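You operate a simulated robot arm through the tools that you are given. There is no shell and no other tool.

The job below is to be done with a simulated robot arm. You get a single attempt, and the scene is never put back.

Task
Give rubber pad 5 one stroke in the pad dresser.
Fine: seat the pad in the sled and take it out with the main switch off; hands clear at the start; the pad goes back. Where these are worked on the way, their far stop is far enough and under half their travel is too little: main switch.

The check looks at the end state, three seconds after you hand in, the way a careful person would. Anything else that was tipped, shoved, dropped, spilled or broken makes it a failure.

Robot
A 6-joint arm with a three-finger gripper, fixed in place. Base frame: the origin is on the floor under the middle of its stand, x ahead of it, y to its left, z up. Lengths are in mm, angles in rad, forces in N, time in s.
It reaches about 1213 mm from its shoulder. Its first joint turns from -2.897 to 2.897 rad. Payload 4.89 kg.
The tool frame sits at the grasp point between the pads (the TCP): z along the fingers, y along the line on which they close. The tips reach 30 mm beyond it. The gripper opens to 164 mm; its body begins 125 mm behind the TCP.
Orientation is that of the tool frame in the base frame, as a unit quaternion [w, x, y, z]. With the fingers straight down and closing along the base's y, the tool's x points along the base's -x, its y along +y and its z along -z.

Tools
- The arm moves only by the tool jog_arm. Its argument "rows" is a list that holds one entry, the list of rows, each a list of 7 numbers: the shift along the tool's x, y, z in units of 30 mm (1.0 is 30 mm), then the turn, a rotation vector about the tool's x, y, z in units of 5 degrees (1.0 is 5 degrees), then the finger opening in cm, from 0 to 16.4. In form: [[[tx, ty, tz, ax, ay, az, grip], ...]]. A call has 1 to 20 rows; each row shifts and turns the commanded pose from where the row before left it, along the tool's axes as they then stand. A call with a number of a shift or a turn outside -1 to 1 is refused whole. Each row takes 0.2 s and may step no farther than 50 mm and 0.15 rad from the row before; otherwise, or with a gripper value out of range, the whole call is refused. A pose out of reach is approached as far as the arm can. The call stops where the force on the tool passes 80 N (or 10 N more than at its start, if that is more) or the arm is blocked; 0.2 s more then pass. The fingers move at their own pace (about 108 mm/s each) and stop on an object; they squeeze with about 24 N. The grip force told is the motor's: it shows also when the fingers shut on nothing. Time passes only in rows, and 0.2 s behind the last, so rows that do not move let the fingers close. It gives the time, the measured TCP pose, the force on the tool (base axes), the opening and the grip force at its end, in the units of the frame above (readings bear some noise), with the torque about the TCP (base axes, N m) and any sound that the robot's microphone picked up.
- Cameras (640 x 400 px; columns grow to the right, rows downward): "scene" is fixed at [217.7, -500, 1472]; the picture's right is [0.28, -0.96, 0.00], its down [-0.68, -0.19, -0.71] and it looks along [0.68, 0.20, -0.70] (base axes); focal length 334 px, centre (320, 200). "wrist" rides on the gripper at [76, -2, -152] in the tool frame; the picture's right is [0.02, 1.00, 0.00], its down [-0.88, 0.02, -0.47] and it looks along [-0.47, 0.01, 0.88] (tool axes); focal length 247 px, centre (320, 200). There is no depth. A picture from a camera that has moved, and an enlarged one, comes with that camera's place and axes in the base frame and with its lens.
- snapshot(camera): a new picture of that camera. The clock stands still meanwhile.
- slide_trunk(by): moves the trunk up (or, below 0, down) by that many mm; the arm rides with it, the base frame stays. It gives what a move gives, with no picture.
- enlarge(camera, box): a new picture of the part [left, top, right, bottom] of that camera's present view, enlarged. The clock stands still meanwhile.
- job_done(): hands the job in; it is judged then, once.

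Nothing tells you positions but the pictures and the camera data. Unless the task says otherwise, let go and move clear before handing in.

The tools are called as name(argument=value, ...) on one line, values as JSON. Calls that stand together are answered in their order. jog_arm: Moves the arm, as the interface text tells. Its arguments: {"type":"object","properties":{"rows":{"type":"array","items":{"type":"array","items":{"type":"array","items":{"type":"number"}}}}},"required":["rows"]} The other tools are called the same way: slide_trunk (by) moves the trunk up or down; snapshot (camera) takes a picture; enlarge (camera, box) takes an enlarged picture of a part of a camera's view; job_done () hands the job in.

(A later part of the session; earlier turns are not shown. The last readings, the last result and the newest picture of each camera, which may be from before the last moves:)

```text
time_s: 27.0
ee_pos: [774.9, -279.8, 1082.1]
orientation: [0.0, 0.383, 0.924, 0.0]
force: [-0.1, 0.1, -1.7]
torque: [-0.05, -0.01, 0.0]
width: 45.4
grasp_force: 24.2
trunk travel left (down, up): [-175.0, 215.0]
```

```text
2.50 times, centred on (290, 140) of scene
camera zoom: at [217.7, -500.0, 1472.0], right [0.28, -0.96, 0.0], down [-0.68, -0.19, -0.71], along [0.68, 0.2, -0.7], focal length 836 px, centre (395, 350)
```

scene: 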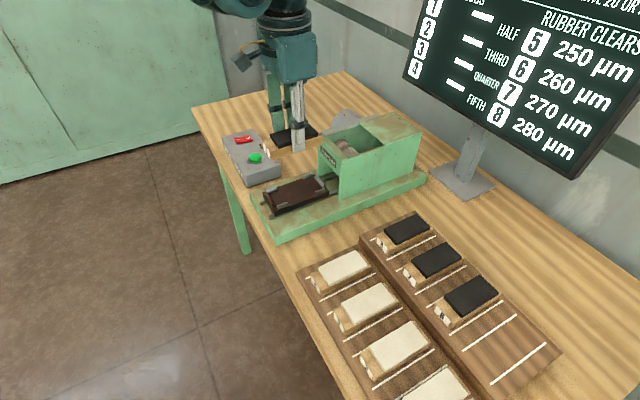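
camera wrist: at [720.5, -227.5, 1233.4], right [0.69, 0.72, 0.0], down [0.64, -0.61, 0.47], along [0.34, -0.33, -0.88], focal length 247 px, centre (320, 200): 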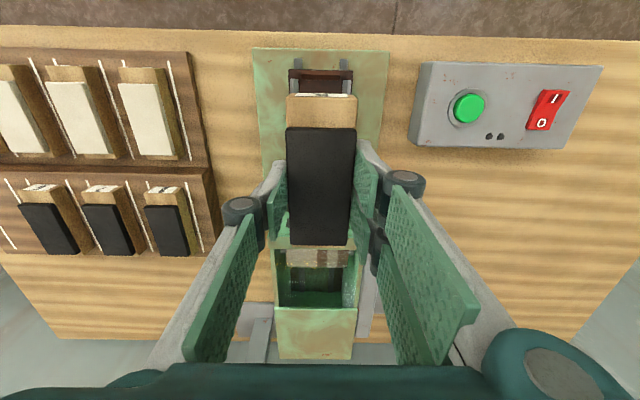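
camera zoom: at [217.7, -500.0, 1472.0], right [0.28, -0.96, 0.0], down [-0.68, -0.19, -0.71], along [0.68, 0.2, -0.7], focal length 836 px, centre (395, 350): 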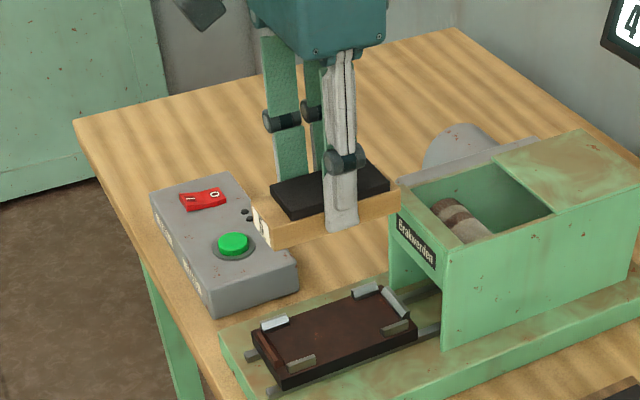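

The tool sits over the sled centre to within about 1 mm (plate z≈912, inner space ≈125×52 mm; pad ≈120×45.5). I'll descend to just above the clips and check the alignment.

jog_arm(rows=[[[0, -0.03, 0.7, 0, 0, 0, 3.5], [0, 0, 0.8, 0, 0, 0, 3.5], [0, 0, 0.8, 0, 0, 0, 3.5], [0, 0, 0.7, 0, 0, 0, 3.5], [0, 0, 0.5, 0, 0, 0, 3.5], [0, 0, 0, 0, 0, 0, 3.5]]])

enlarge(camera="wrist", box=[230, 20, 420, 260])

enlarge(camera="scene", box=[230, 110, 370, 240])

```text
time_s: 28.4
ee_pos: [771.7, -280.1, 974.8]
orientation: [-0.001, 0.383, 0.924, 0.0]
force: [0.1, -0.1, -1.1]
torque: [0.02, 0.02, -0.01]
width: 45.6
grasp_force: 23.7
trunk travel left (down, up): [-175.0, 215.0]
```

```text
1.67 times, centred on (325, 140) of wrist
camera zoom: at [717.0, -227.8, 1126.9], right [0.69, 0.72, 0.0], down [0.64, -0.61, 0.47], along [0.34, -0.33, -0.88], focal length 412 px, centre (312, 300)
```

zoom: 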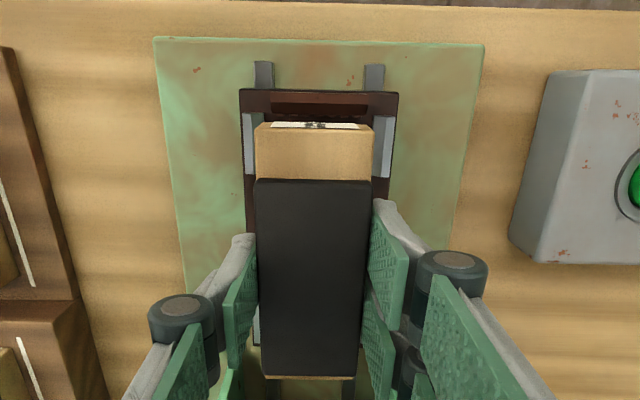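

```text
3.08 times, centred on (300, 175) of scene
camera zoom: at [217.7, -500.0, 1472.0], right [0.28, -0.96, 0.0], down [-0.68, -0.19, -0.71], along [0.68, 0.2, -0.7], focal length 1029 px, centre (382, 277)
```

zoom: 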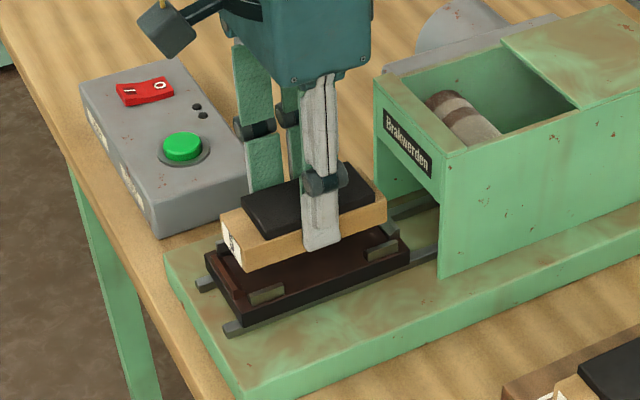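

Aligned to within about 1–2 mm; I'll nudge +1.1 mm toward the housing and +1.3 mm in tool y, then lower in small steps while watching the force.

jog_arm(rows=[[[-0.037, 0.043, 0, 0, 0, 0, 3.5], [0, 0, 0.2, 0, 0, 0, 3.5], [0, 0, 0.2, 0, 0, 0, 3.5], [0, 0, 0.15, 0, 0, 0, 3.5], [0, 0, 0, 0, 0, 0, 3.5]]])

enlarge(camera="wrist", box=[230, 20, 420, 260])

enlarge(camera="scene", box=[240, 150, 350, 225])

```text
time_s: 29.6
ee_pos: [775.1, -280.3, 960.1]
orientation: [0.001, 0.383, 0.924, 0.0]
force: [-0.3, 0.9, -2.1]
torque: [-0.01, -0.03, 0.02]
width: 45.6
grasp_force: 24.4
trunk travel left (down, up): [-175.0, 215.0]
```

```text
1.67 times, centred on (325, 140) of wrist
camera zoom: at [719.5, -228.9, 1110.7], right [0.69, 0.72, 0.0], down [0.64, -0.61, 0.47], along [0.34, -0.33, -0.88], focal length 412 px, centre (312, 300)
```

zoom: 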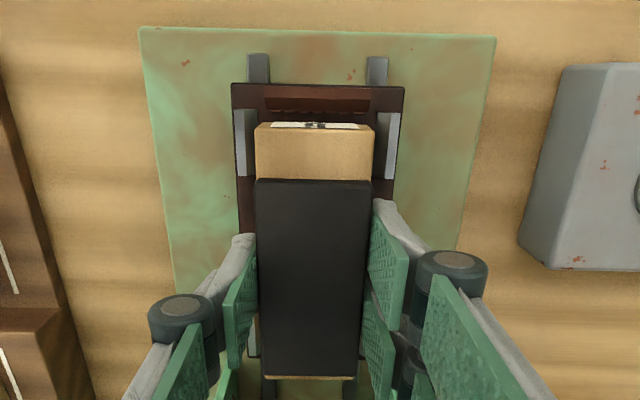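

```text
5.33 times, centred on (295, 188) of scene
camera zoom: at [217.7, -500.0, 1472.0], right [0.28, -0.96, 0.0], down [-0.68, -0.19, -0.71], along [0.68, 0.2, -0.7], focal length 1783 px, centre (453, 267)
```

zoom: 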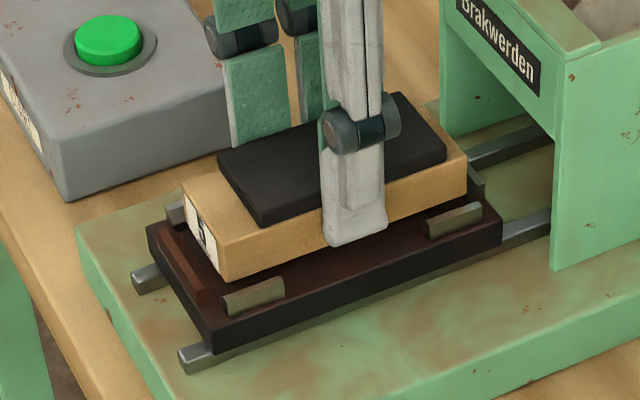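

Pad is within 2 mm of centre; a last small trim, then lower in 2 mm steps until it touches.

jog_arm(rows=[[[0.045, 0.05, 0, 0, 0, 0, 3.5], [0, 0, 0.07, 0, 0, 0, 3.5], [0, 0, 0.07, 0, 0, 0, 3.5], [0, 0, 0, 0, 0, 0, 3.5]]])

enlarge(camera="wrist", box=[230, 20, 420, 260])

enlarge(camera="scene", box=[240, 150, 350, 225])

```text
time_s: 30.6
ee_pos: [774.3, -278.6, 953.3]
orientation: [0.0, 0.383, 0.924, 0.0]
force: [-0.5, -0.4, -1.9]
torque: [-0.02, 0.02, -0.01]
width: 45.4
grasp_force: 24.3
trunk travel left (down, up): [-175.0, 215.0]
```

```text
1.67 times, centred on (325, 140) of wrist
camera zoom: at [720.1, -226.4, 1106.8], right [0.69, 0.72, 0.0], down [0.64, -0.61, 0.47], along [0.34, -0.33, -0.88], focal length 412 px, centre (312, 300)
```

zoom: 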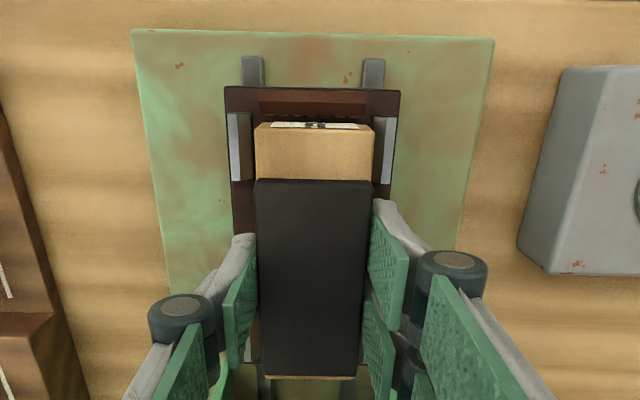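

```text
5.33 times, centred on (295, 188) of scene
camera zoom: at [217.7, -500.0, 1472.0], right [0.28, -0.96, 0.0], down [-0.68, -0.19, -0.71], along [0.68, 0.2, -0.7], focal length 1783 px, centre (453, 267)
```

zoom: 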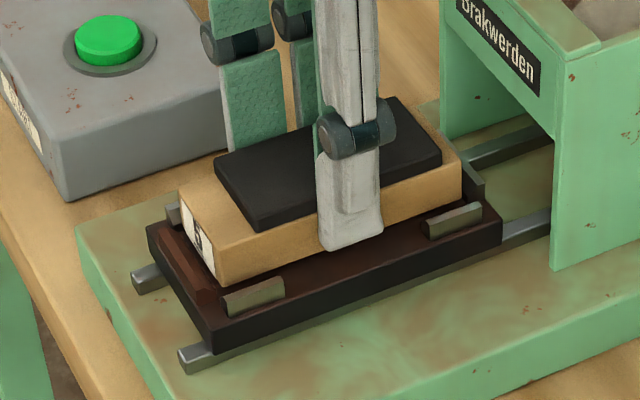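

jog_arm(rows=[[[0.02, -0.015, 0.06, 0, 0, 0, 3.5], [0, 0, 0, 0, 0, 0, 3.5]]])

```text
time_s: 31.2
ee_pos: [774.0, -278.6, 953.6]
orientation: [-0.001, 0.383, 0.924, 0.0]
force: [0.4, -0.6, -1.8]
torque: [0.04, 0.0, 0.0]
width: 45.6
grasp_force: 23.8
trunk travel left (down, up): [-175.0, 215.0]
```

jog_arm(rows=[[[0, 0, 0.06, 0, 0, 0, 3.5], [0, 0, 0, 0, 0, 0, 3.5]]])

enlarge(camera="scene", box=[240, 150, 350, 225])

```text
time_s: 31.8
ee_pos: [774.0, -279.0, 951.3]
orientation: [0.001, 0.383, 0.924, 0.0]
force: [0.7, 0.1, -1.2]
torque: [0.01, -0.04, -0.01]
width: 45.8
grasp_force: 23.8
trunk travel left (down, up): [-175.0, 215.0]
```

```text
5.33 times, centred on (295, 188) of scene
camera zoom: at [217.7, -500.0, 1472.0], right [0.28, -0.96, 0.0], down [-0.68, -0.19, -0.71], along [0.68, 0.2, -0.7], focal length 1783 px, centre (453, 267)
```

zoom: 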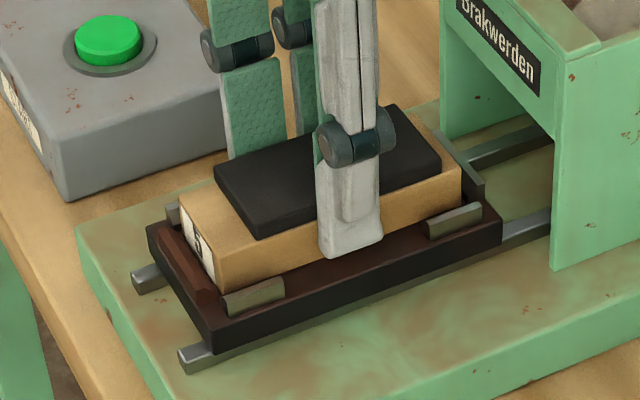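

jog_arm(rows=[[[0, 0, 0.06, 0, 0, 0, 3.5], [0, 0, 0, 0, 0, 0, 3.5]]])

```text
time_s: 32.4
ee_pos: [774.0, -279.2, 950.5]
orientation: [0.0, 0.382, 0.924, 0.001]
force: [3.7, -1.8, 18.0]
torque: [0.08, 0.18, -0.02]
width: 45.7
grasp_force: 24.4
trunk travel left (down, up): [-175.0, 215.0]
```

Contact at z≈950.5 with 18 N. I'll check that the pad is down on the plate rather than on a clip or the lip.

enlarge(camera="scene", box=[250, 160, 340, 220])

enlarge(camera="wrist", box=[230, 20, 420, 260])

```text
6.67 times, centred on (295, 190) of scene
camera zoom: at [217.7, -500.0, 1472.0], right [0.28, -0.96, 0.0], down [-0.68, -0.19, -0.71], along [0.68, 0.2, -0.7], focal length 2229 px, centre (487, 267)
```

zoom: 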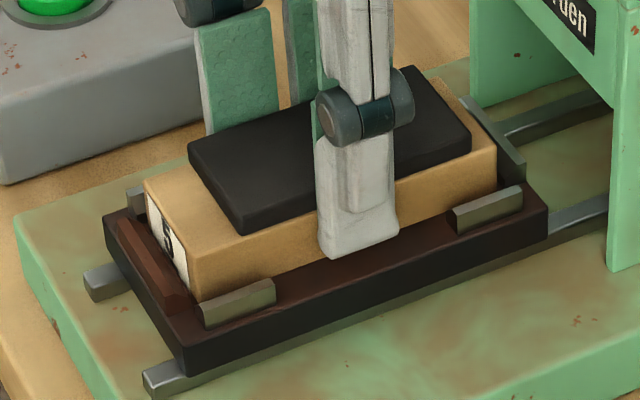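

```text
1.67 times, centred on (325, 140) of wrist
camera zoom: at [719.2, -226.4, 1102.0], right [0.69, 0.72, 0.0], down [0.64, -0.61, 0.47], along [0.34, -0.33, -0.88], focal length 412 px, centre (312, 300)
```

zoom: 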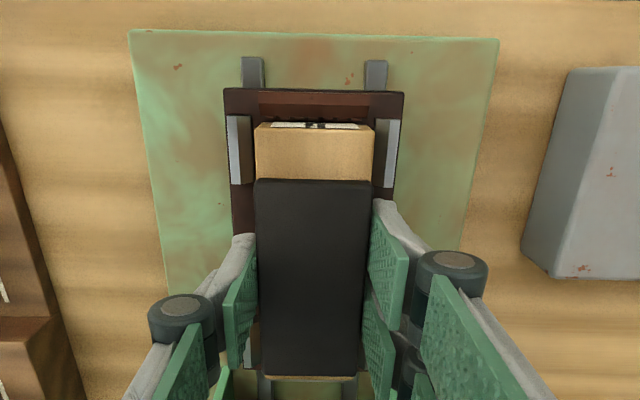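

The pad sits between all four clips, lip and end stop, flat on the plate, and the fingers are between the clips. I'll open the fingers and rise straight up.

jog_arm(rows=[[[0, 0, 0, 0, 0, 0, 5.0], [0, 0, 0, 0, 0, 0, 6.0], [0, 0, 0, 0, 0, 0, 6.5], [0, 0, 0, 0, 0, 0, 6.5]]])

enlarge(camera="scene", box=[250, 160, 340, 220])

enlarge(camera="wrist", box=[230, 20, 420, 260])

```text
time_s: 33.4
ee_pos: [775.3, -278.3, 948.2]
orientation: [0.001, 0.382, 0.924, 0.001]
force: [0.7, -1.0, 0.2]
torque: [-0.02, -0.03, 0.0]
width: 64.8
grasp_force: 0.0
trunk travel left (down, up): [-175.0, 215.0]
```

```text
6.67 times, centred on (295, 190) of scene
camera zoom: at [217.7, -500.0, 1472.0], right [0.28, -0.96, 0.0], down [-0.68, -0.19, -0.71], along [0.68, 0.2, -0.7], focal length 2229 px, centre (487, 267)
```

zoom: 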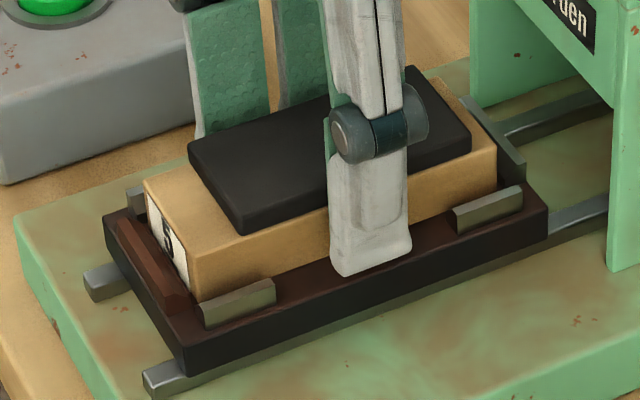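

```text
1.67 times, centred on (325, 140) of wrist
camera zoom: at [719.4, -226.5, 1101.2], right [0.69, 0.72, 0.0], down [0.64, -0.61, 0.47], along [0.34, -0.33, -0.88], focal length 412 px, centre (312, 300)
```

zoom: 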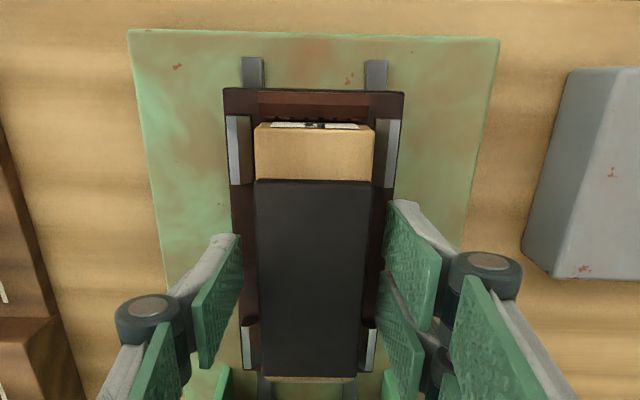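

Pad is seated and released. I'll rise straight up, then move over the switch box for a close look.

jog_arm(rows=[[[0, 0, -0.5, 0, 0, 0, 6.5], [0, 0, -1, 0, 0, 0, 6.5], [0, 0, -1, 0, 0, 0, 6.5], [0, 0, -1, 0, 0, 0, 6.5], [0, 0, -1, 0, 0, 0, 6.5], [0, 1, 0, 0, 0, 0, 8.0], [0.3, 1, 0, 0, 0, 0, 9.0], [0.3, 1, 0, 0, 0, 0, 10.0], [0.3, 1, 0, 0, 0, 0, 10.0], [0, 1, 0, 0, 0, 0, 10.0], [0, 1, 0, 0, 0, 0, 10.0], [0, 1, 0, 0, 0, 0, 10.0], [0, 1, 0, 0, 0, 0, 10.0], [0, 1, 0, 0, 0, 0, 10.0], [0, 0, 0, 0, 0, 0, 10.0]]])

snapshot(camera="wrist")

snapshot(camera="scene")

```text
time_s: 36.6
ee_pos: [944.8, -68.8, 1084.0]
orientation: [-0.001, 0.383, 0.924, 0.001]
force: [-0.7, 0.6, 0.7]
torque: [0.0, 0.01, -0.02]
width: 100.0
grasp_force: 0.0
trunk travel left (down, up): [-175.0, 215.0]
```

```text
taken
camera wrist: at [890.7, -16.8, 1236.8], right [0.69, 0.72, 0.0], down [0.64, -0.61, 0.47], along [0.34, -0.33, -0.88], focal length 247 px, centre (320, 200)
```

wrist: 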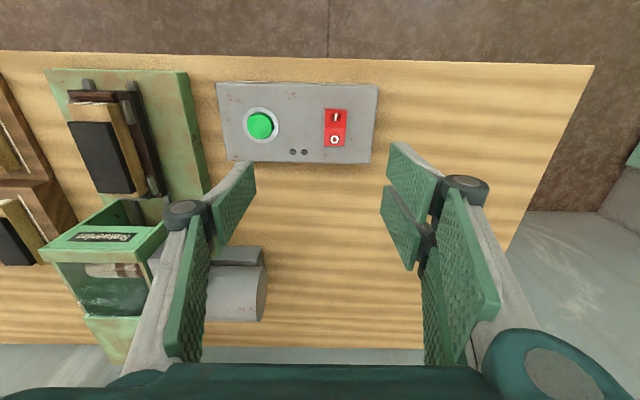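

```text
taken
```

scene: 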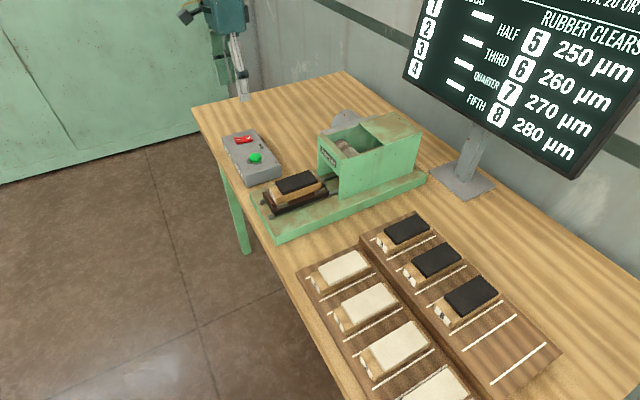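

enlarge(camera="wrist", box=[205, 70, 395, 180])

enlarge(camera="scene", box=[250, 160, 340, 220])

```text
3.37 times, centred on (300, 125) of wrist
camera zoom: at [890.7, -16.8, 1236.8], right [0.69, 0.72, 0.0], down [0.64, -0.61, 0.47], along [0.34, -0.33, -0.88], focal length 832 px, centre (387, 453)
```

zoom: 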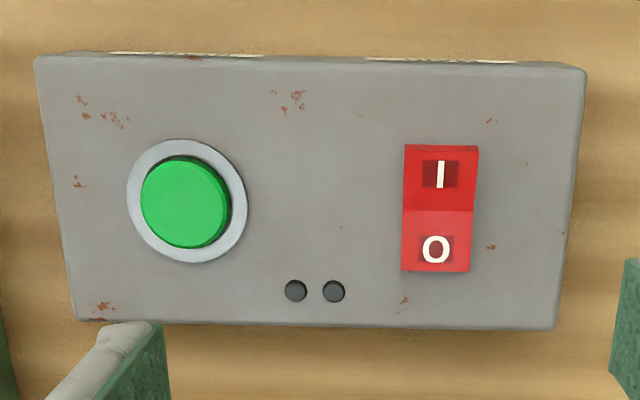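

```text
6.67 times, centred on (295, 190) of scene
camera zoom: at [217.7, -500.0, 1472.0], right [0.28, -0.96, 0.0], down [-0.68, -0.19, -0.71], along [0.68, 0.2, -0.7], focal length 2229 px, centre (487, 267)
```

zoom: 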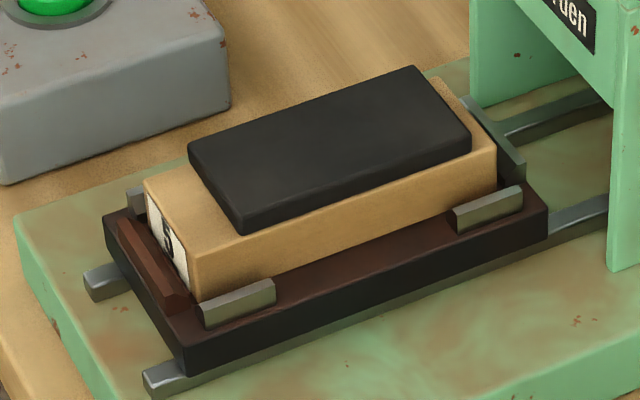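

The pad is seated well. Rocker: "I" label near p=697,q=640,z=905 and "O" near p=727; green button top near p=711,q=539,z=899.5. I'll look at the single finger's tip, which I'd use as the pusher.

enlarge(camera="wrist", box=[150, 140, 290, 260])

enlarge(camera="scene", box=[170, 0, 290, 120])

```text
3.33 times, centred on (220, 200) of wrist
camera zoom: at [890.7, -16.8, 1236.8], right [0.69, 0.72, 0.0], down [0.64, -0.61, 0.47], along [0.34, -0.33, -0.88], focal length 823 px, centre (653, 200)
```

zoom: 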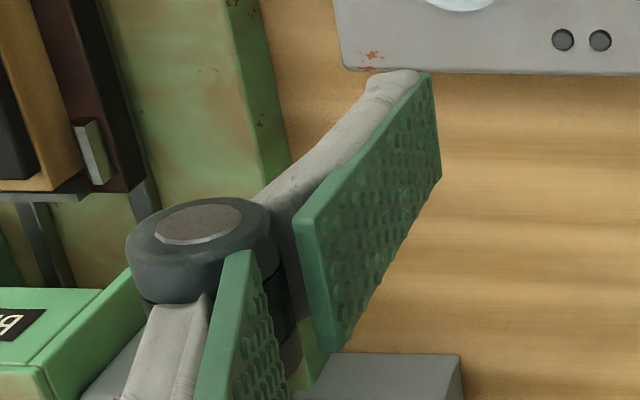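

```text
3.33 times, centred on (230, 60) of scene
camera zoom: at [217.7, -500.0, 1472.0], right [0.28, -0.96, 0.0], down [-0.68, -0.19, -0.71], along [0.68, 0.2, -0.7], focal length 1114 px, centre (620, 667)
```

zoom: 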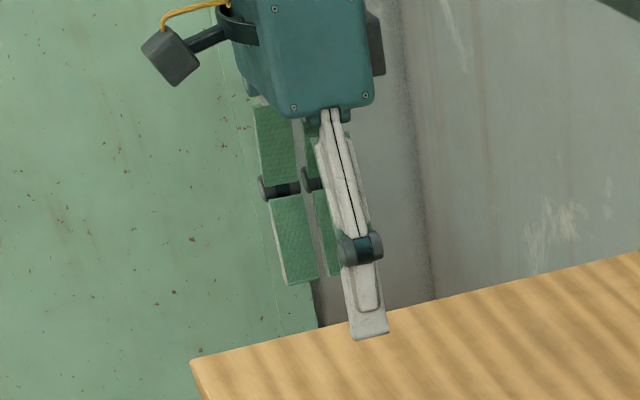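

I'll use the single (-y) finger at 100 mm opening as the pusher; its tip centre is at about v=-57, 21 mm below the TCP. Moving so it hovers just above the "I" end.

jog_arm(rows=[[[0.36, 0.86, 0, 0, 0, 0, 10.0], [0.36, 0.86, 0, 0, 0, 0, 10.0], [0.35, 0.85, 0, 0, 0, 0, 10.0], [0, 0, 1, 0, 0, 0, 10.0], [0, 0, 1, 0, 0, 0, 10.0], [0, 0, 1, 0, 0, 0, 10.0], [0, 0, 1, 0, 0, 0, 10.0], [0, 0, 0.5, 0, 0, 0, 10.0], [0, 0, 0, 0, 0, 0, 10.0]]])

snapshot(camera="wrist")

enlarge(camera="scene", box=[190, 80, 310, 190])

```text
time_s: 38.6
ee_pos: [980.0, 8.5, 951.9]
orientation: [0.0, 0.382, 0.924, 0.0]
force: [0.1, -0.4, -0.9]
torque: [0.01, 0.01, 0.0]
width: 99.9
grasp_force: 0.0
trunk travel left (down, up): [-175.0, 215.0]
```

```text
taken
camera wrist: at [925.2, 59.4, 1102.9], right [0.69, 0.72, 0.0], down [0.64, -0.61, 0.47], along [0.34, -0.33, -0.88], focal length 247 px, centre (320, 200)
```

wrist: 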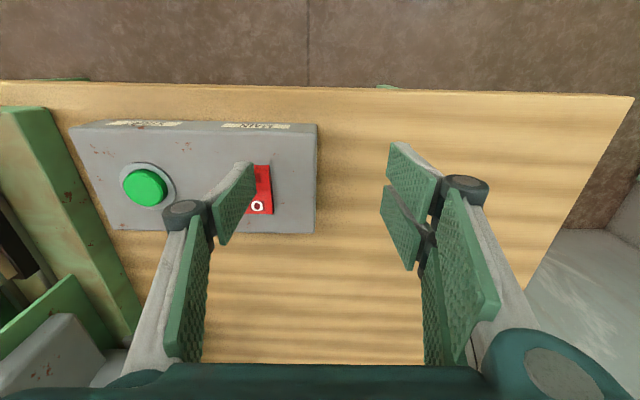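

```text
3.64 times, centred on (250, 135) of scene
camera zoom: at [217.7, -500.0, 1472.0], right [0.28, -0.96, 0.0], down [-0.68, -0.19, -0.71], along [0.68, 0.2, -0.7], focal length 1216 px, centre (574, 436)
```

zoom: 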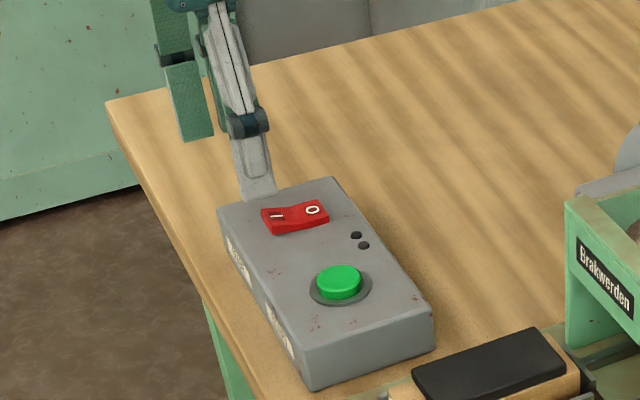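

The finger is above the "I" end. I'll trim 3 mm toward the front edge and lower step by step until contact.

jog_arm(rows=[[[0.1, 0, 0.3, 0, 0, 0, 10.0], [0, 0, 0.25, 0, 0, 0, 10.0], [0, 0, 0.1, 0, 0, 0, 10.0], [0, 0, 0, 0, 0, 0, 10.0]]])

enlarge(camera="scene", box=[210, 110, 290, 180])

enlarge(camera="wrist", box=[180, 120, 320, 240])

```text
time_s: 39.6
ee_pos: [976.5, 10.6, 931.0]
orientation: [-0.001, 0.383, 0.924, 0.0]
force: [-0.7, 0.4, 0.7]
torque: [-0.03, 0.05, -0.03]
width: 100.3
grasp_force: 0.3
trunk travel left (down, up): [-175.0, 215.0]
```

```text
5.71 times, centred on (250, 145) of scene
camera zoom: at [217.7, -500.0, 1472.0], right [0.28, -0.96, 0.0], down [-0.68, -0.19, -0.71], along [0.68, 0.2, -0.7], focal length 1910 px, centre (720, 514)
```

zoom: 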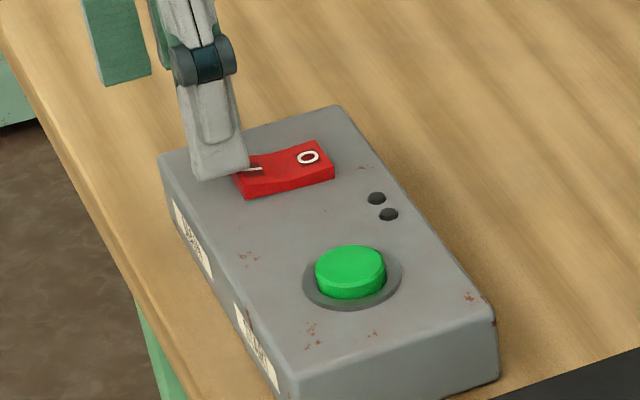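

```text
3.33 times, centred on (250, 180) of wrist
camera zoom: at [921.7, 63.2, 1083.5], right [0.69, 0.72, 0.0], down [0.64, -0.61, 0.47], along [0.34, -0.33, -0.88], focal length 823 px, centre (553, 267)
```

zoom: 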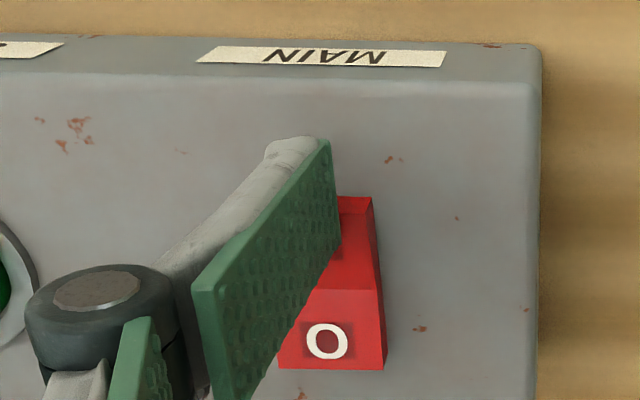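

jog_arm(rows=[[[0, 0.13, 0.07, 0, 0, 0, 10.0], [0, 0, 0.07, 0, 0, 0, 10.0], [0, 0, 0, 0, 0, 0, 10.0]]])

enlarge(camera="scene", box=[225, 120, 275, 155])

```text
time_s: 40.4
ee_pos: [979.1, 13.7, 927.4]
orientation: [0.0, 0.382, 0.924, 0.0]
force: [0.6, -1.8, 9.4]
torque: [-0.52, 0.28, 0.07]
width: 101.9
grasp_force: 2.0
trunk travel left (down, up): [-175.0, 215.0]
```

```text
11.43 times, centred on (250, 138) of scene
camera zoom: at [217.7, -500.0, 1472.0], right [0.28, -0.96, 0.0], down [-0.68, -0.19, -0.71], along [0.68, 0.2, -0.7], focal length 3821 px, centre (1120, 914)
```

zoom: 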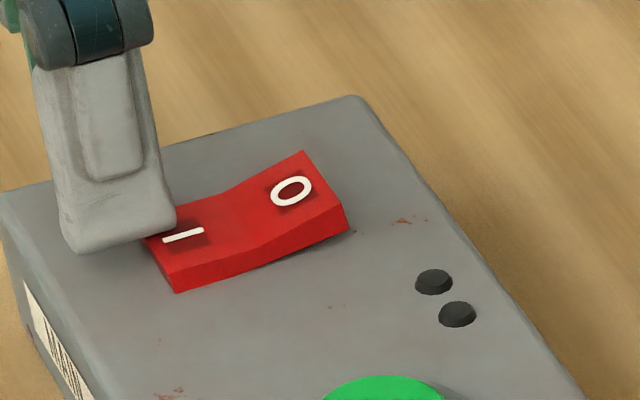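

The rocker is starting to tip (9 N). I'll continue in small steps to its stop.

jog_arm(rows=[[[0, 0, 0.07, 0, 0, 0, 10.0], [0, 0, 0.05, 0, 0, 0, 10.0], [0, 0, 0, 0, 0, 0, 10.0]]])

enlarge(camera="scene", box=[225, 120, 275, 155])

```text
time_s: 41.2
ee_pos: [979.5, 12.8, 926.0]
orientation: [0.0, 0.383, 0.924, -0.001]
force: [-8.6, -2.8, 21.9]
torque: [-1.14, 0.87, -0.37]
width: 107.9
grasp_force: 8.0
trunk travel left (down, up): [-175.0, 215.0]
```

```text
11.43 times, centred on (250, 138) of scene
camera zoom: at [217.7, -500.0, 1472.0], right [0.28, -0.96, 0.0], down [-0.68, -0.19, -0.71], along [0.68, 0.2, -0.7], focal length 3821 px, centre (1120, 914)
```

zoom: 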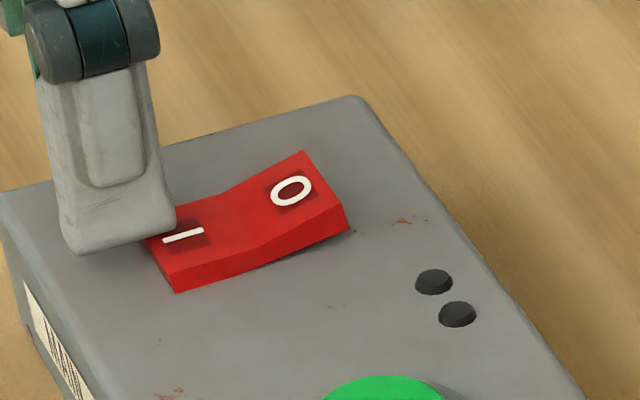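

The rocker appears to be at its stop, since it no longer moves as force grows. I'll lift off and look at its state.

jog_arm(rows=[[[0, 0, -0.4, 0, 0, 0, 10.0], [0, 0, -1, 0, 0, 0, 10.0], [0, 0, -1, 0, 0, 0, 10.0], [0, 0, 0, 0, 0, 0, 10.0]]])

enlarge(camera="scene", box=[225, 120, 275, 155])

snapshot(camera="scene")

snapshot(camera="wrist")

```text
time_s: 42.2
ee_pos: [977.3, 11.4, 993.2]
orientation: [0.0, 0.382, 0.924, 0.0]
force: [0.3, -1.1, -0.1]
torque: [0.01, -0.06, 0.04]
width: 100.1
grasp_force: 0.2
trunk travel left (down, up): [-175.0, 215.0]
```

```text
11.43 times, centred on (250, 138) of scene
camera zoom: at [217.7, -500.0, 1472.0], right [0.28, -0.96, 0.0], down [-0.68, -0.19, -0.71], along [0.68, 0.2, -0.7], focal length 3821 px, centre (1120, 914)
```

zoom: 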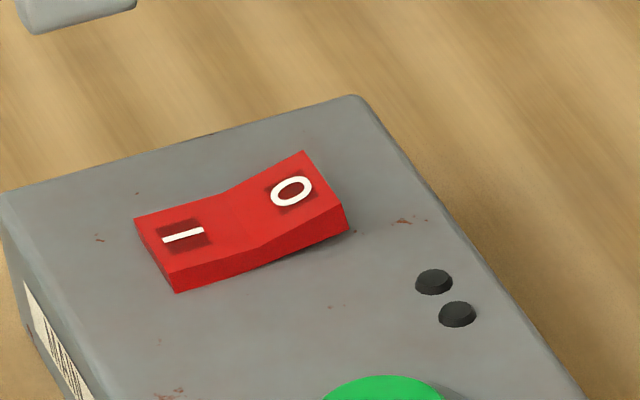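

```text
taken
```

scene: 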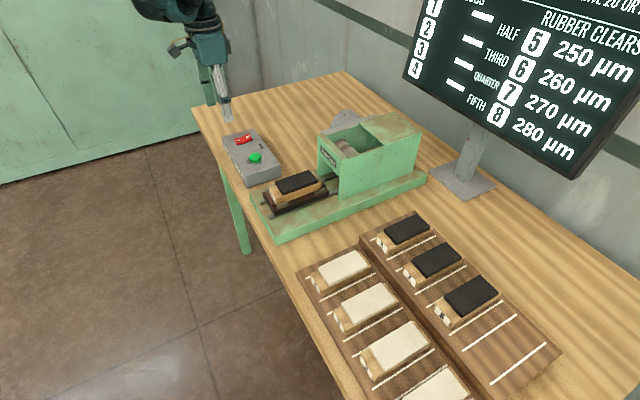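

```text
taken
camera wrist: at [922.1, 63.0, 1145.9], right [0.69, 0.72, 0.0], down [0.64, -0.61, 0.47], along [0.34, -0.33, -0.88], focal length 247 px, centre (320, 200)
```

wrist: 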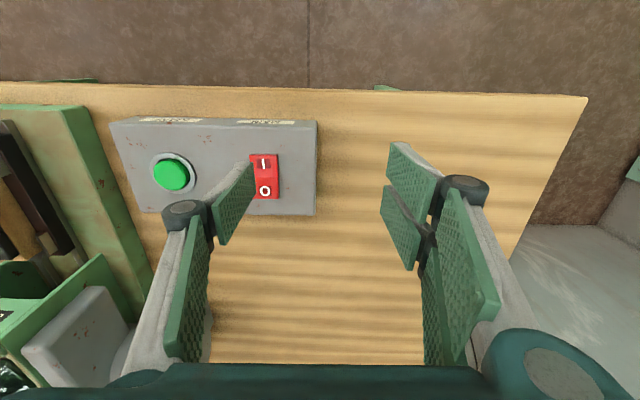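

The rocker is now on ("I" down, "O" raised). Next I'll move the finger over the green button, well away from the dresser.

jog_arm(rows=[[[-0.25, -0.84, 0, 0, 0, 0, 10.0], [-0.24, -0.84, 0, 0, 0, 0, 10.0], [-0.24, -0.83, 0, 0, 0, 0, 10.0], [-0.24, -0.83, 0, 0, 0, 0, 10.0], [0, 0, 0.9, 0, 0, 0, 10.0], [0, 0, 0.9, 0, 0, 0, 10.0], [0, 0, 0, 0, 0, 0, 10.0]]])

enlarge(camera="wrist", box=[160, 100, 340, 240])

enlarge(camera="scene", box=[210, 100, 330, 200])

```text
time_s: 43.8
ee_pos: [928.9, -79.4, 938.9]
orientation: [0.0, 0.382, 0.924, 0.0]
force: [0.8, -0.4, -0.6]
torque: [0.0, 0.04, 0.05]
width: 99.9
grasp_force: 0.0
trunk travel left (down, up): [-175.0, 215.0]
```

```text
2.86 times, centred on (250, 170) of wrist
camera zoom: at [873.4, -27.8, 1091.0], right [0.69, 0.72, 0.0], down [0.64, -0.61, 0.47], along [0.34, -0.33, -0.88], focal length 706 px, centre (520, 286)
```

zoom: 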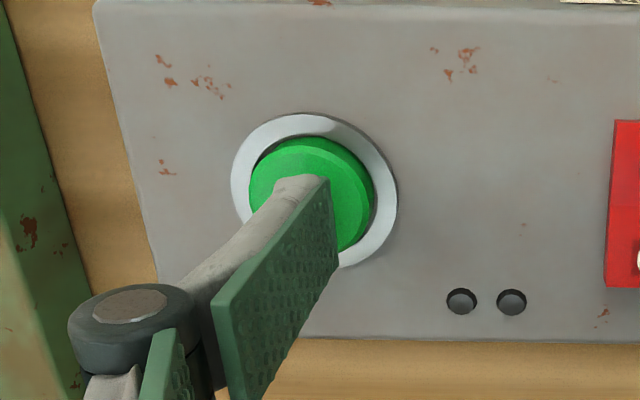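

```text
4.00 times, centred on (270, 150) of scene
camera zoom: at [217.7, -500.0, 1472.0], right [0.28, -0.96, 0.0], down [-0.68, -0.19, -0.71], along [0.68, 0.2, -0.7], focal length 1337 px, centre (520, 400)
```

zoom: 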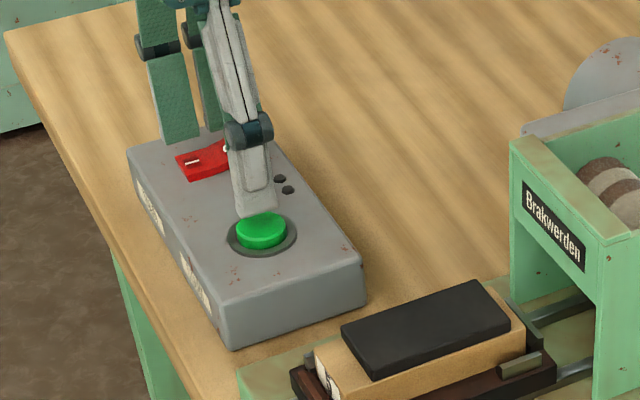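

At this opening the other two fingers would come down over the rocker, so I won't press like this. I'll rise, close the gripper fully and use the closed tips on the button instead.

jog_arm(rows=[[[0, 0, -0.8, 0, 0, 0, 10.0], [0, 0, -0.8, 0, 0, 0, 8.0], [0.03, -0.7, 0, 0, 0, 0, 4.0], [0.02, -0.7, 0, 0, 0, 0, 0.0], [0.02, -0.62, 0, 0, 0, 0, 0.0], [0, 0, 0, 0, 0, 0, 0.0], [0, 0, 0, 0, 0, 0, 0.0]]])

snapshot(camera="wrist")

enlarge(camera="scene", box=[190, 60, 350, 200])

```text
time_s: 45.4
ee_pos: [883.9, -120.6, 988.4]
orientation: [0.0, 0.383, 0.924, 0.0]
force: [-0.4, -0.1, -0.1]
torque: [0.02, 0.02, 0.02]
width: 0.0
grasp_force: 24.1
trunk travel left (down, up): [-175.0, 215.0]
```

```text
taken
camera wrist: at [829.1, -68.7, 1140.0], right [0.69, 0.72, 0.0], down [0.64, -0.61, 0.47], along [0.34, -0.33, -0.88], focal length 247 px, centre (320, 200)
```

wrist: 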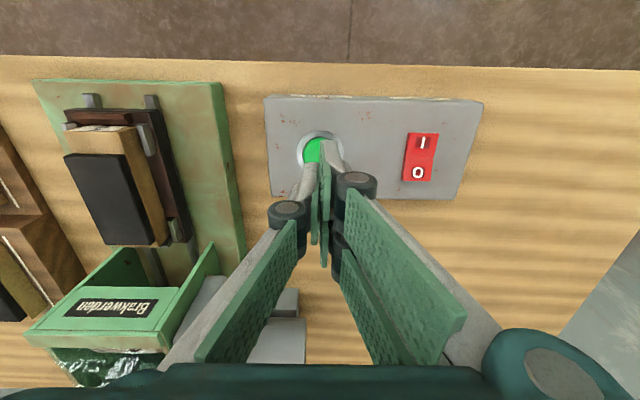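

```text
2.86 times, centred on (270, 130) of scene
camera zoom: at [217.7, -500.0, 1472.0], right [0.28, -0.96, 0.0], down [-0.68, -0.19, -0.71], along [0.68, 0.2, -0.7], focal length 955 px, centre (463, 400)
```

zoom: 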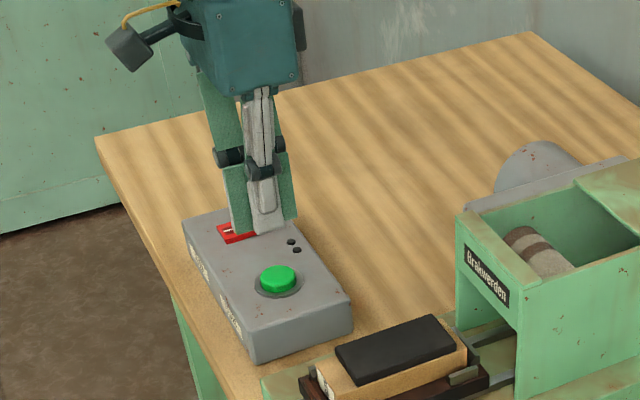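

Closed tips are centred over the button. Lowering toward it, then pressing in small steps.

jog_arm(rows=[[[0, 0, 0.7, 0, 0, 0, 0], [0, 0, 0.7, 0, 0, 0, 0], [0, 0, 0.1, 0, 0, 0, 0], [0, 0, 0, 0, 0, 0, 0]]])

enlarge(camera="scene", box=[215, 110, 295, 180])

enlarge(camera="wrist", box=[240, 80, 420, 260])

```text
time_s: 46.4
ee_pos: [885.2, -119.4, 943.0]
orientation: [0.0, 0.383, 0.924, 0.0]
force: [0.6, 0.0, -0.4]
torque: [0.0, 0.04, -0.05]
width: 0.0
grasp_force: 24.2
trunk travel left (down, up): [-175.0, 215.0]
```

```text
5.71 times, centred on (255, 145) of scene
camera zoom: at [217.7, -500.0, 1472.0], right [0.28, -0.96, 0.0], down [-0.68, -0.19, -0.71], along [0.68, 0.2, -0.7], focal length 1910 px, centre (691, 514)
```

zoom: 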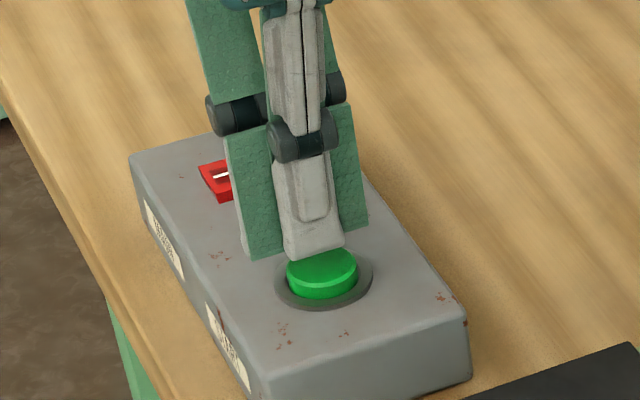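

```text
2.22 times, centred on (330, 170) of wrist
camera zoom: at [830.2, -66.4, 1094.9], right [0.69, 0.72, 0.0], down [0.64, -0.61, 0.47], along [0.34, -0.33, -0.88], focal length 549 px, centre (298, 267)
```

zoom: 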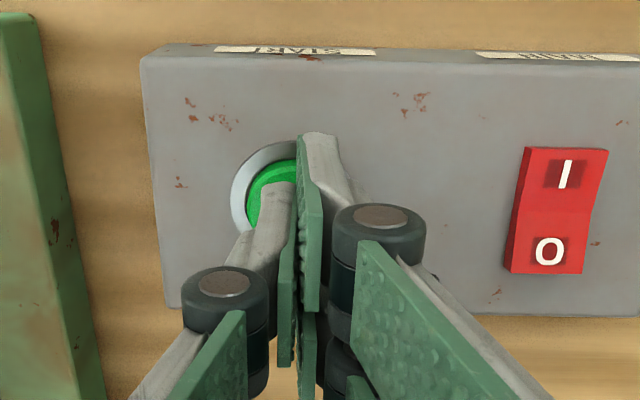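

jog_arm(rows=[[[0, 0, 0.2, 0, 0, 0, 0], [0, 0, 0.15, 0, 0, 0, 0], [0, 0, 0, 0, 0, 0, 0]]])

enlarge(camera="scene", box=[235, 130, 345, 220])

```text
time_s: 47.2
ee_pos: [884.4, -118.2, 930.6]
orientation: [0.0, 0.382, 0.924, 0.0]
force: [0.2, 0.6, 0.5]
torque: [-0.03, 0.03, 0.01]
width: 0.2
grasp_force: 44.9
trunk travel left (down, up): [-175.0, 215.0]
```

```text
4.44 times, centred on (290, 175) of scene
camera zoom: at [217.7, -500.0, 1472.0], right [0.28, -0.96, 0.0], down [-0.68, -0.19, -0.71], along [0.68, 0.2, -0.7], focal length 1486 px, centre (453, 311)
```

zoom: 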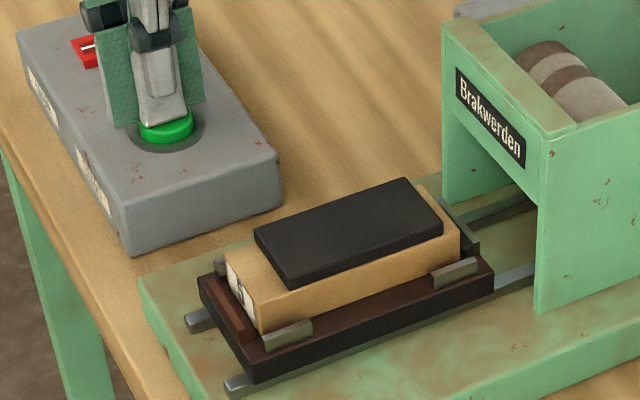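

jog_arm(rows=[[[0, 0, 0.07, 0, 0, 0, 0], [0, 0, 0.07, 0, 0, 0, 0], [0, 0, 0, 0, 0, 0, 0]]])

enlarge(camera="scene", box=[235, 130, 345, 220])

```text
time_s: 48.0
ee_pos: [886.0, -118.1, 929.2]
orientation: [0.001, 0.383, 0.924, -0.001]
force: [-0.3, -0.7, 2.2]
torque: [-0.04, -0.02, 0.0]
width: 6.0
grasp_force: 45.7
trunk travel left (down, up): [-175.0, 215.0]
heard: click
```

```text
4.44 times, centred on (290, 175) of scene
camera zoom: at [217.7, -500.0, 1472.0], right [0.28, -0.96, 0.0], down [-0.68, -0.19, -0.71], along [0.68, 0.2, -0.7], focal length 1486 px, centre (453, 311)
```

zoom: 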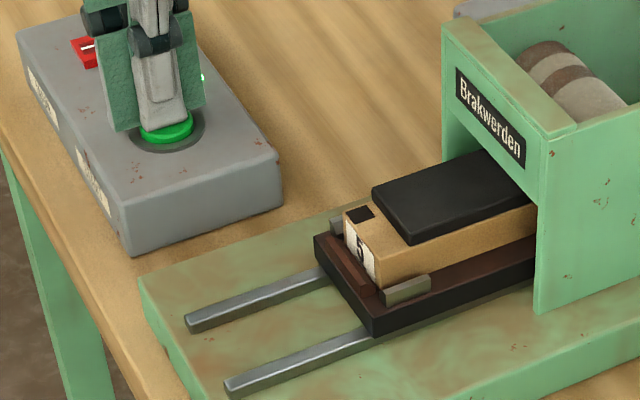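

The button clicked and the sled is moving into the housing. I'll lift off the button at once and wait clear.

jog_arm(rows=[[[0, 0, -0.7, 0, 0, 0, 0], [0, 0, -1, 0, 0, 0, 0], [0, 0, -1, 0, 0, 0, 0]]])

snapshot(camera="scene")

```text
time_s: 48.8
ee_pos: [887.2, -119.5, 1008.6]
orientation: [0.0, 0.383, 0.924, 0.0]
force: [1.3, -0.2, -1.5]
torque: [0.04, 0.1, -0.01]
width: 0.2
grasp_force: 44.7
trunk travel left (down, up): [-175.0, 215.0]
```

```text
taken
```

scene: 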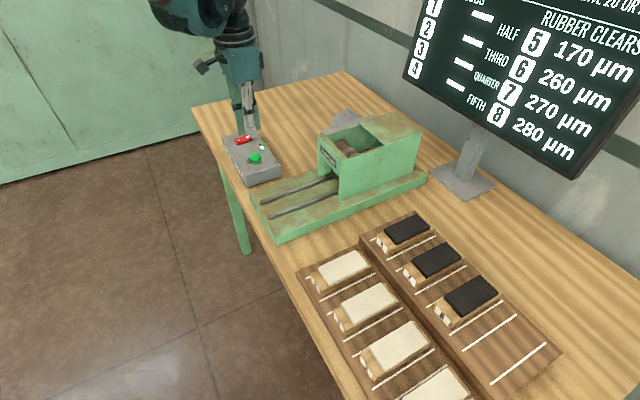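

The screen now shows pad 5 at 170 µm; the sled is inside the housing. I'll wait for it to come back.

jog_arm(rows=[[[0, 0, 0, 0, 0, 0, 0], [0, 0, 0, 0, 0, 0, 0], [0, 0, 0, 0, 0, 0, 0], [0, 0, 0, 0, 0, 0, 0], [0, 0, 0, 0, 0, 0, 0]]])

snapshot(camera="scene")

```text
time_s: 50.0
ee_pos: [886.6, -118.9, 1008.8]
orientation: [0.0, 0.382, 0.924, 0.0]
force: [-0.4, 0.3, 0.1]
torque: [0.02, -0.03, -0.01]
width: 0.0
grasp_force: 45.0
trunk travel left (down, up): [-175.0, 215.0]
```

```text
taken
```

scene: 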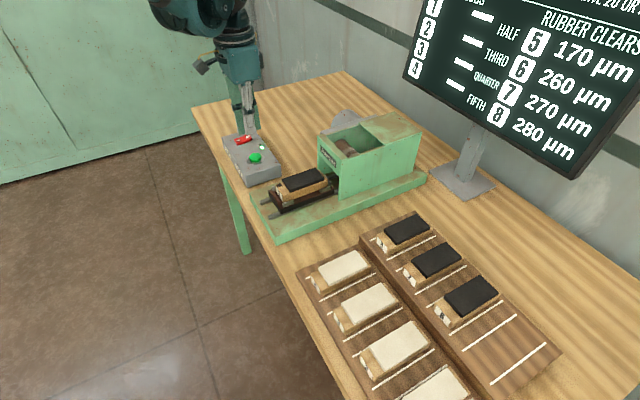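

jog_arm(rows=[[[0, 0, -0.5, 0, 0, 0, 0], [0, 0, 0, 0, 0, 0, 0], [0, 0, 0, 0, 0, 0, 0], [0, 0, 0, 0, 0, 0, 0], [0, 0, 0, 0, 0, 0, 0], [0, 0, 0, 0, 0, 0, 0], [0, 0, 0, 0, 0, 0, 0]]])

enlarge(camera="scene", box=[215, 100, 345, 220])

snapshot(camera="wrist")

```text
time_s: 51.6
ee_pos: [886.4, -119.8, 1022.8]
orientation: [0.0, 0.383, 0.924, -0.001]
force: [0.2, 0.0, -0.8]
torque: [0.0, 0.0, -0.02]
width: 0.0
grasp_force: 44.6
trunk travel left (down, up): [-175.0, 215.0]
```

```text
3.33 times, centred on (280, 160) of scene
camera zoom: at [217.7, -500.0, 1472.0], right [0.28, -0.96, 0.0], down [-0.68, -0.19, -0.71], along [0.68, 0.2, -0.7], focal length 1114 px, centre (453, 333)
```

zoom: 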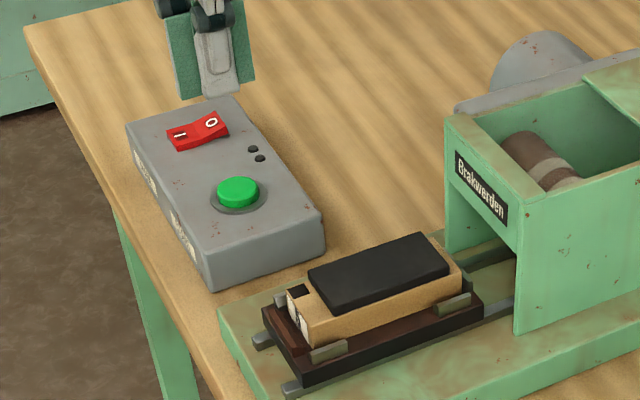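

```text
taken
camera wrist: at [832.2, -67.4, 1175.0], right [0.69, 0.72, 0.0], down [0.64, -0.61, 0.47], along [0.34, -0.33, -0.88], focal length 247 px, centre (320, 200)
```

wrist: 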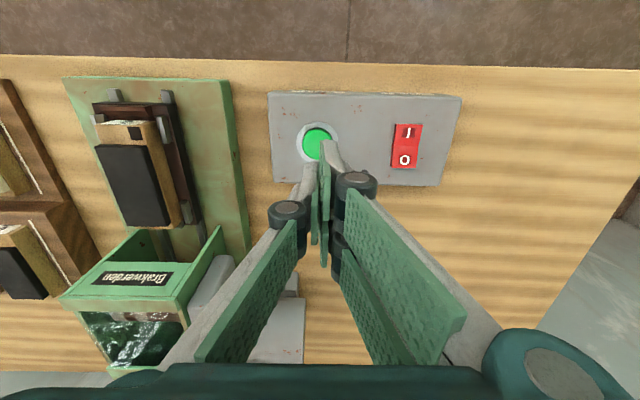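

The sled is back, lamp off, one stroke done (250→170 µm). Next is switching the main off: I'll open to 100 mm and bring the single finger over the raised "O" end.

jog_arm(rows=[[[-0.153, 0.887, 0, 0, 0, 0, 5.0], [-0.153, 0.887, 0, 0, 0, 0, 10.0], [-0.153, 0.887, 0, 0, 0, 0, 10.0], [-0.153, 0.887, 0, 0, 0, 0, 10.0], [-0.153, 0.887, 0, 0, 0, 0, 10.0], [-0.153, 0.887, 0, 0, 0, 0, 10.0], [0, 0, 0.9, 0, 0, 0, 10.0], [0, 0, 0.9, 0, 0, 0, 10.0], [0, 0, 0.5, 0, 0, 0, 10.0], [0, 0, 0, 0, 0, 0, 10.0]]])

enlarge(camera="wrist", box=[160, 110, 340, 250])

enlarge(camera="scene", box=[210, 90, 300, 170])

```text
time_s: 53.8
ee_pos: [1018.2, -27.2, 954.2]
orientation: [-0.001, 0.383, 0.924, 0.0]
force: [0.2, 0.0, 0.1]
torque: [-0.02, 0.03, 0.03]
width: 99.7
grasp_force: 0.0
trunk travel left (down, up): [-175.0, 215.0]
```

```text
2.86 times, centred on (250, 180) of wrist
camera zoom: at [963.4, 24.7, 1106.1], right [0.69, 0.72, 0.0], down [0.64, -0.61, 0.47], along [0.34, -0.33, -0.88], focal length 706 px, centre (520, 257)
```

zoom: 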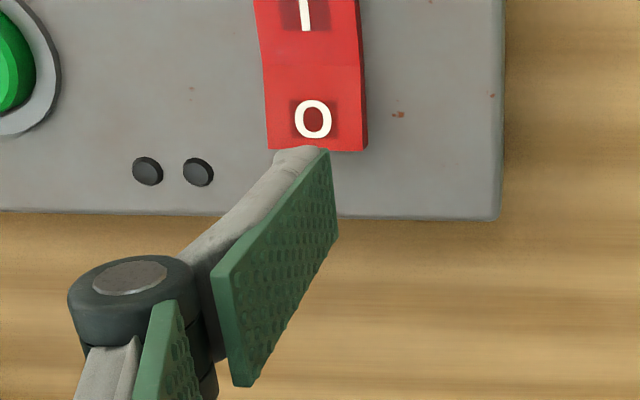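

```text
5.00 times, centred on (255, 130) of scene
camera zoom: at [217.7, -500.0, 1472.0], right [0.28, -0.96, 0.0], down [-0.68, -0.19, -0.71], along [0.68, 0.2, -0.7], focal length 1672 px, centre (645, 550)
```

zoom: 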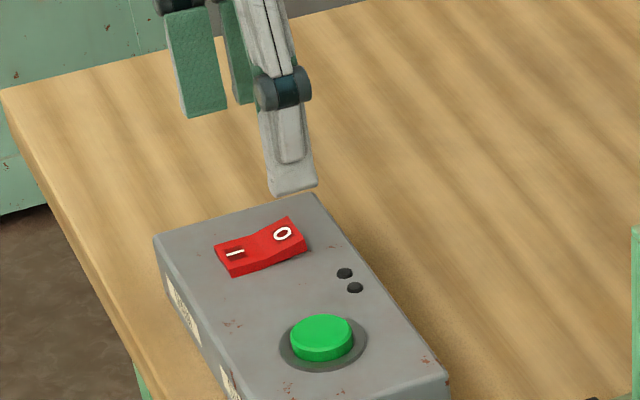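

The finger is aligned to land on the outer ~10 mm of the "O" facet. Lowering and pressing in small steps.

jog_arm(rows=[[[0, 0, 0.4, 0, 0, 0, 10.0], [0, 0, 0.3, 0, 0, 0, 10.0], [0, 0, 0.1, 0, 0, 0, 10.0], [0, 0, 0, 0, 0, 0, 10.0]]])

enlarge(camera="scene", box=[225, 115, 275, 155])

```text
time_s: 54.8
ee_pos: [1018.2, -27.5, 931.4]
orientation: [-0.001, 0.383, 0.924, 0.0]
force: [-0.4, -0.2, -0.3]
torque: [-0.04, 0.04, 0.01]
width: 99.9
grasp_force: 0.4
trunk travel left (down, up): [-175.0, 215.0]
```

```text
10.00 times, centred on (250, 135) of scene
camera zoom: at [217.7, -500.0, 1472.0], right [0.28, -0.96, 0.0], down [-0.68, -0.19, -0.71], along [0.68, 0.2, -0.7], focal length 3343 px, centre (1020, 850)
```

zoom: 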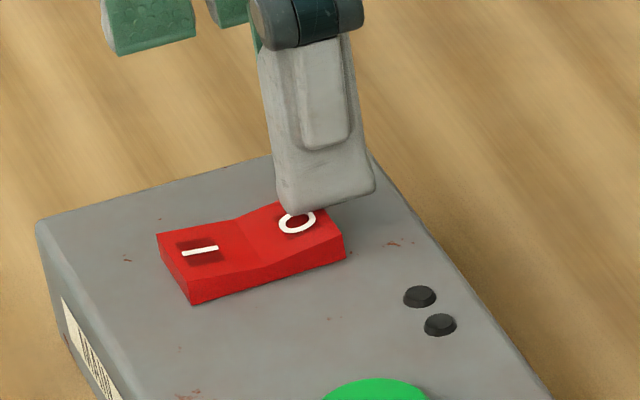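

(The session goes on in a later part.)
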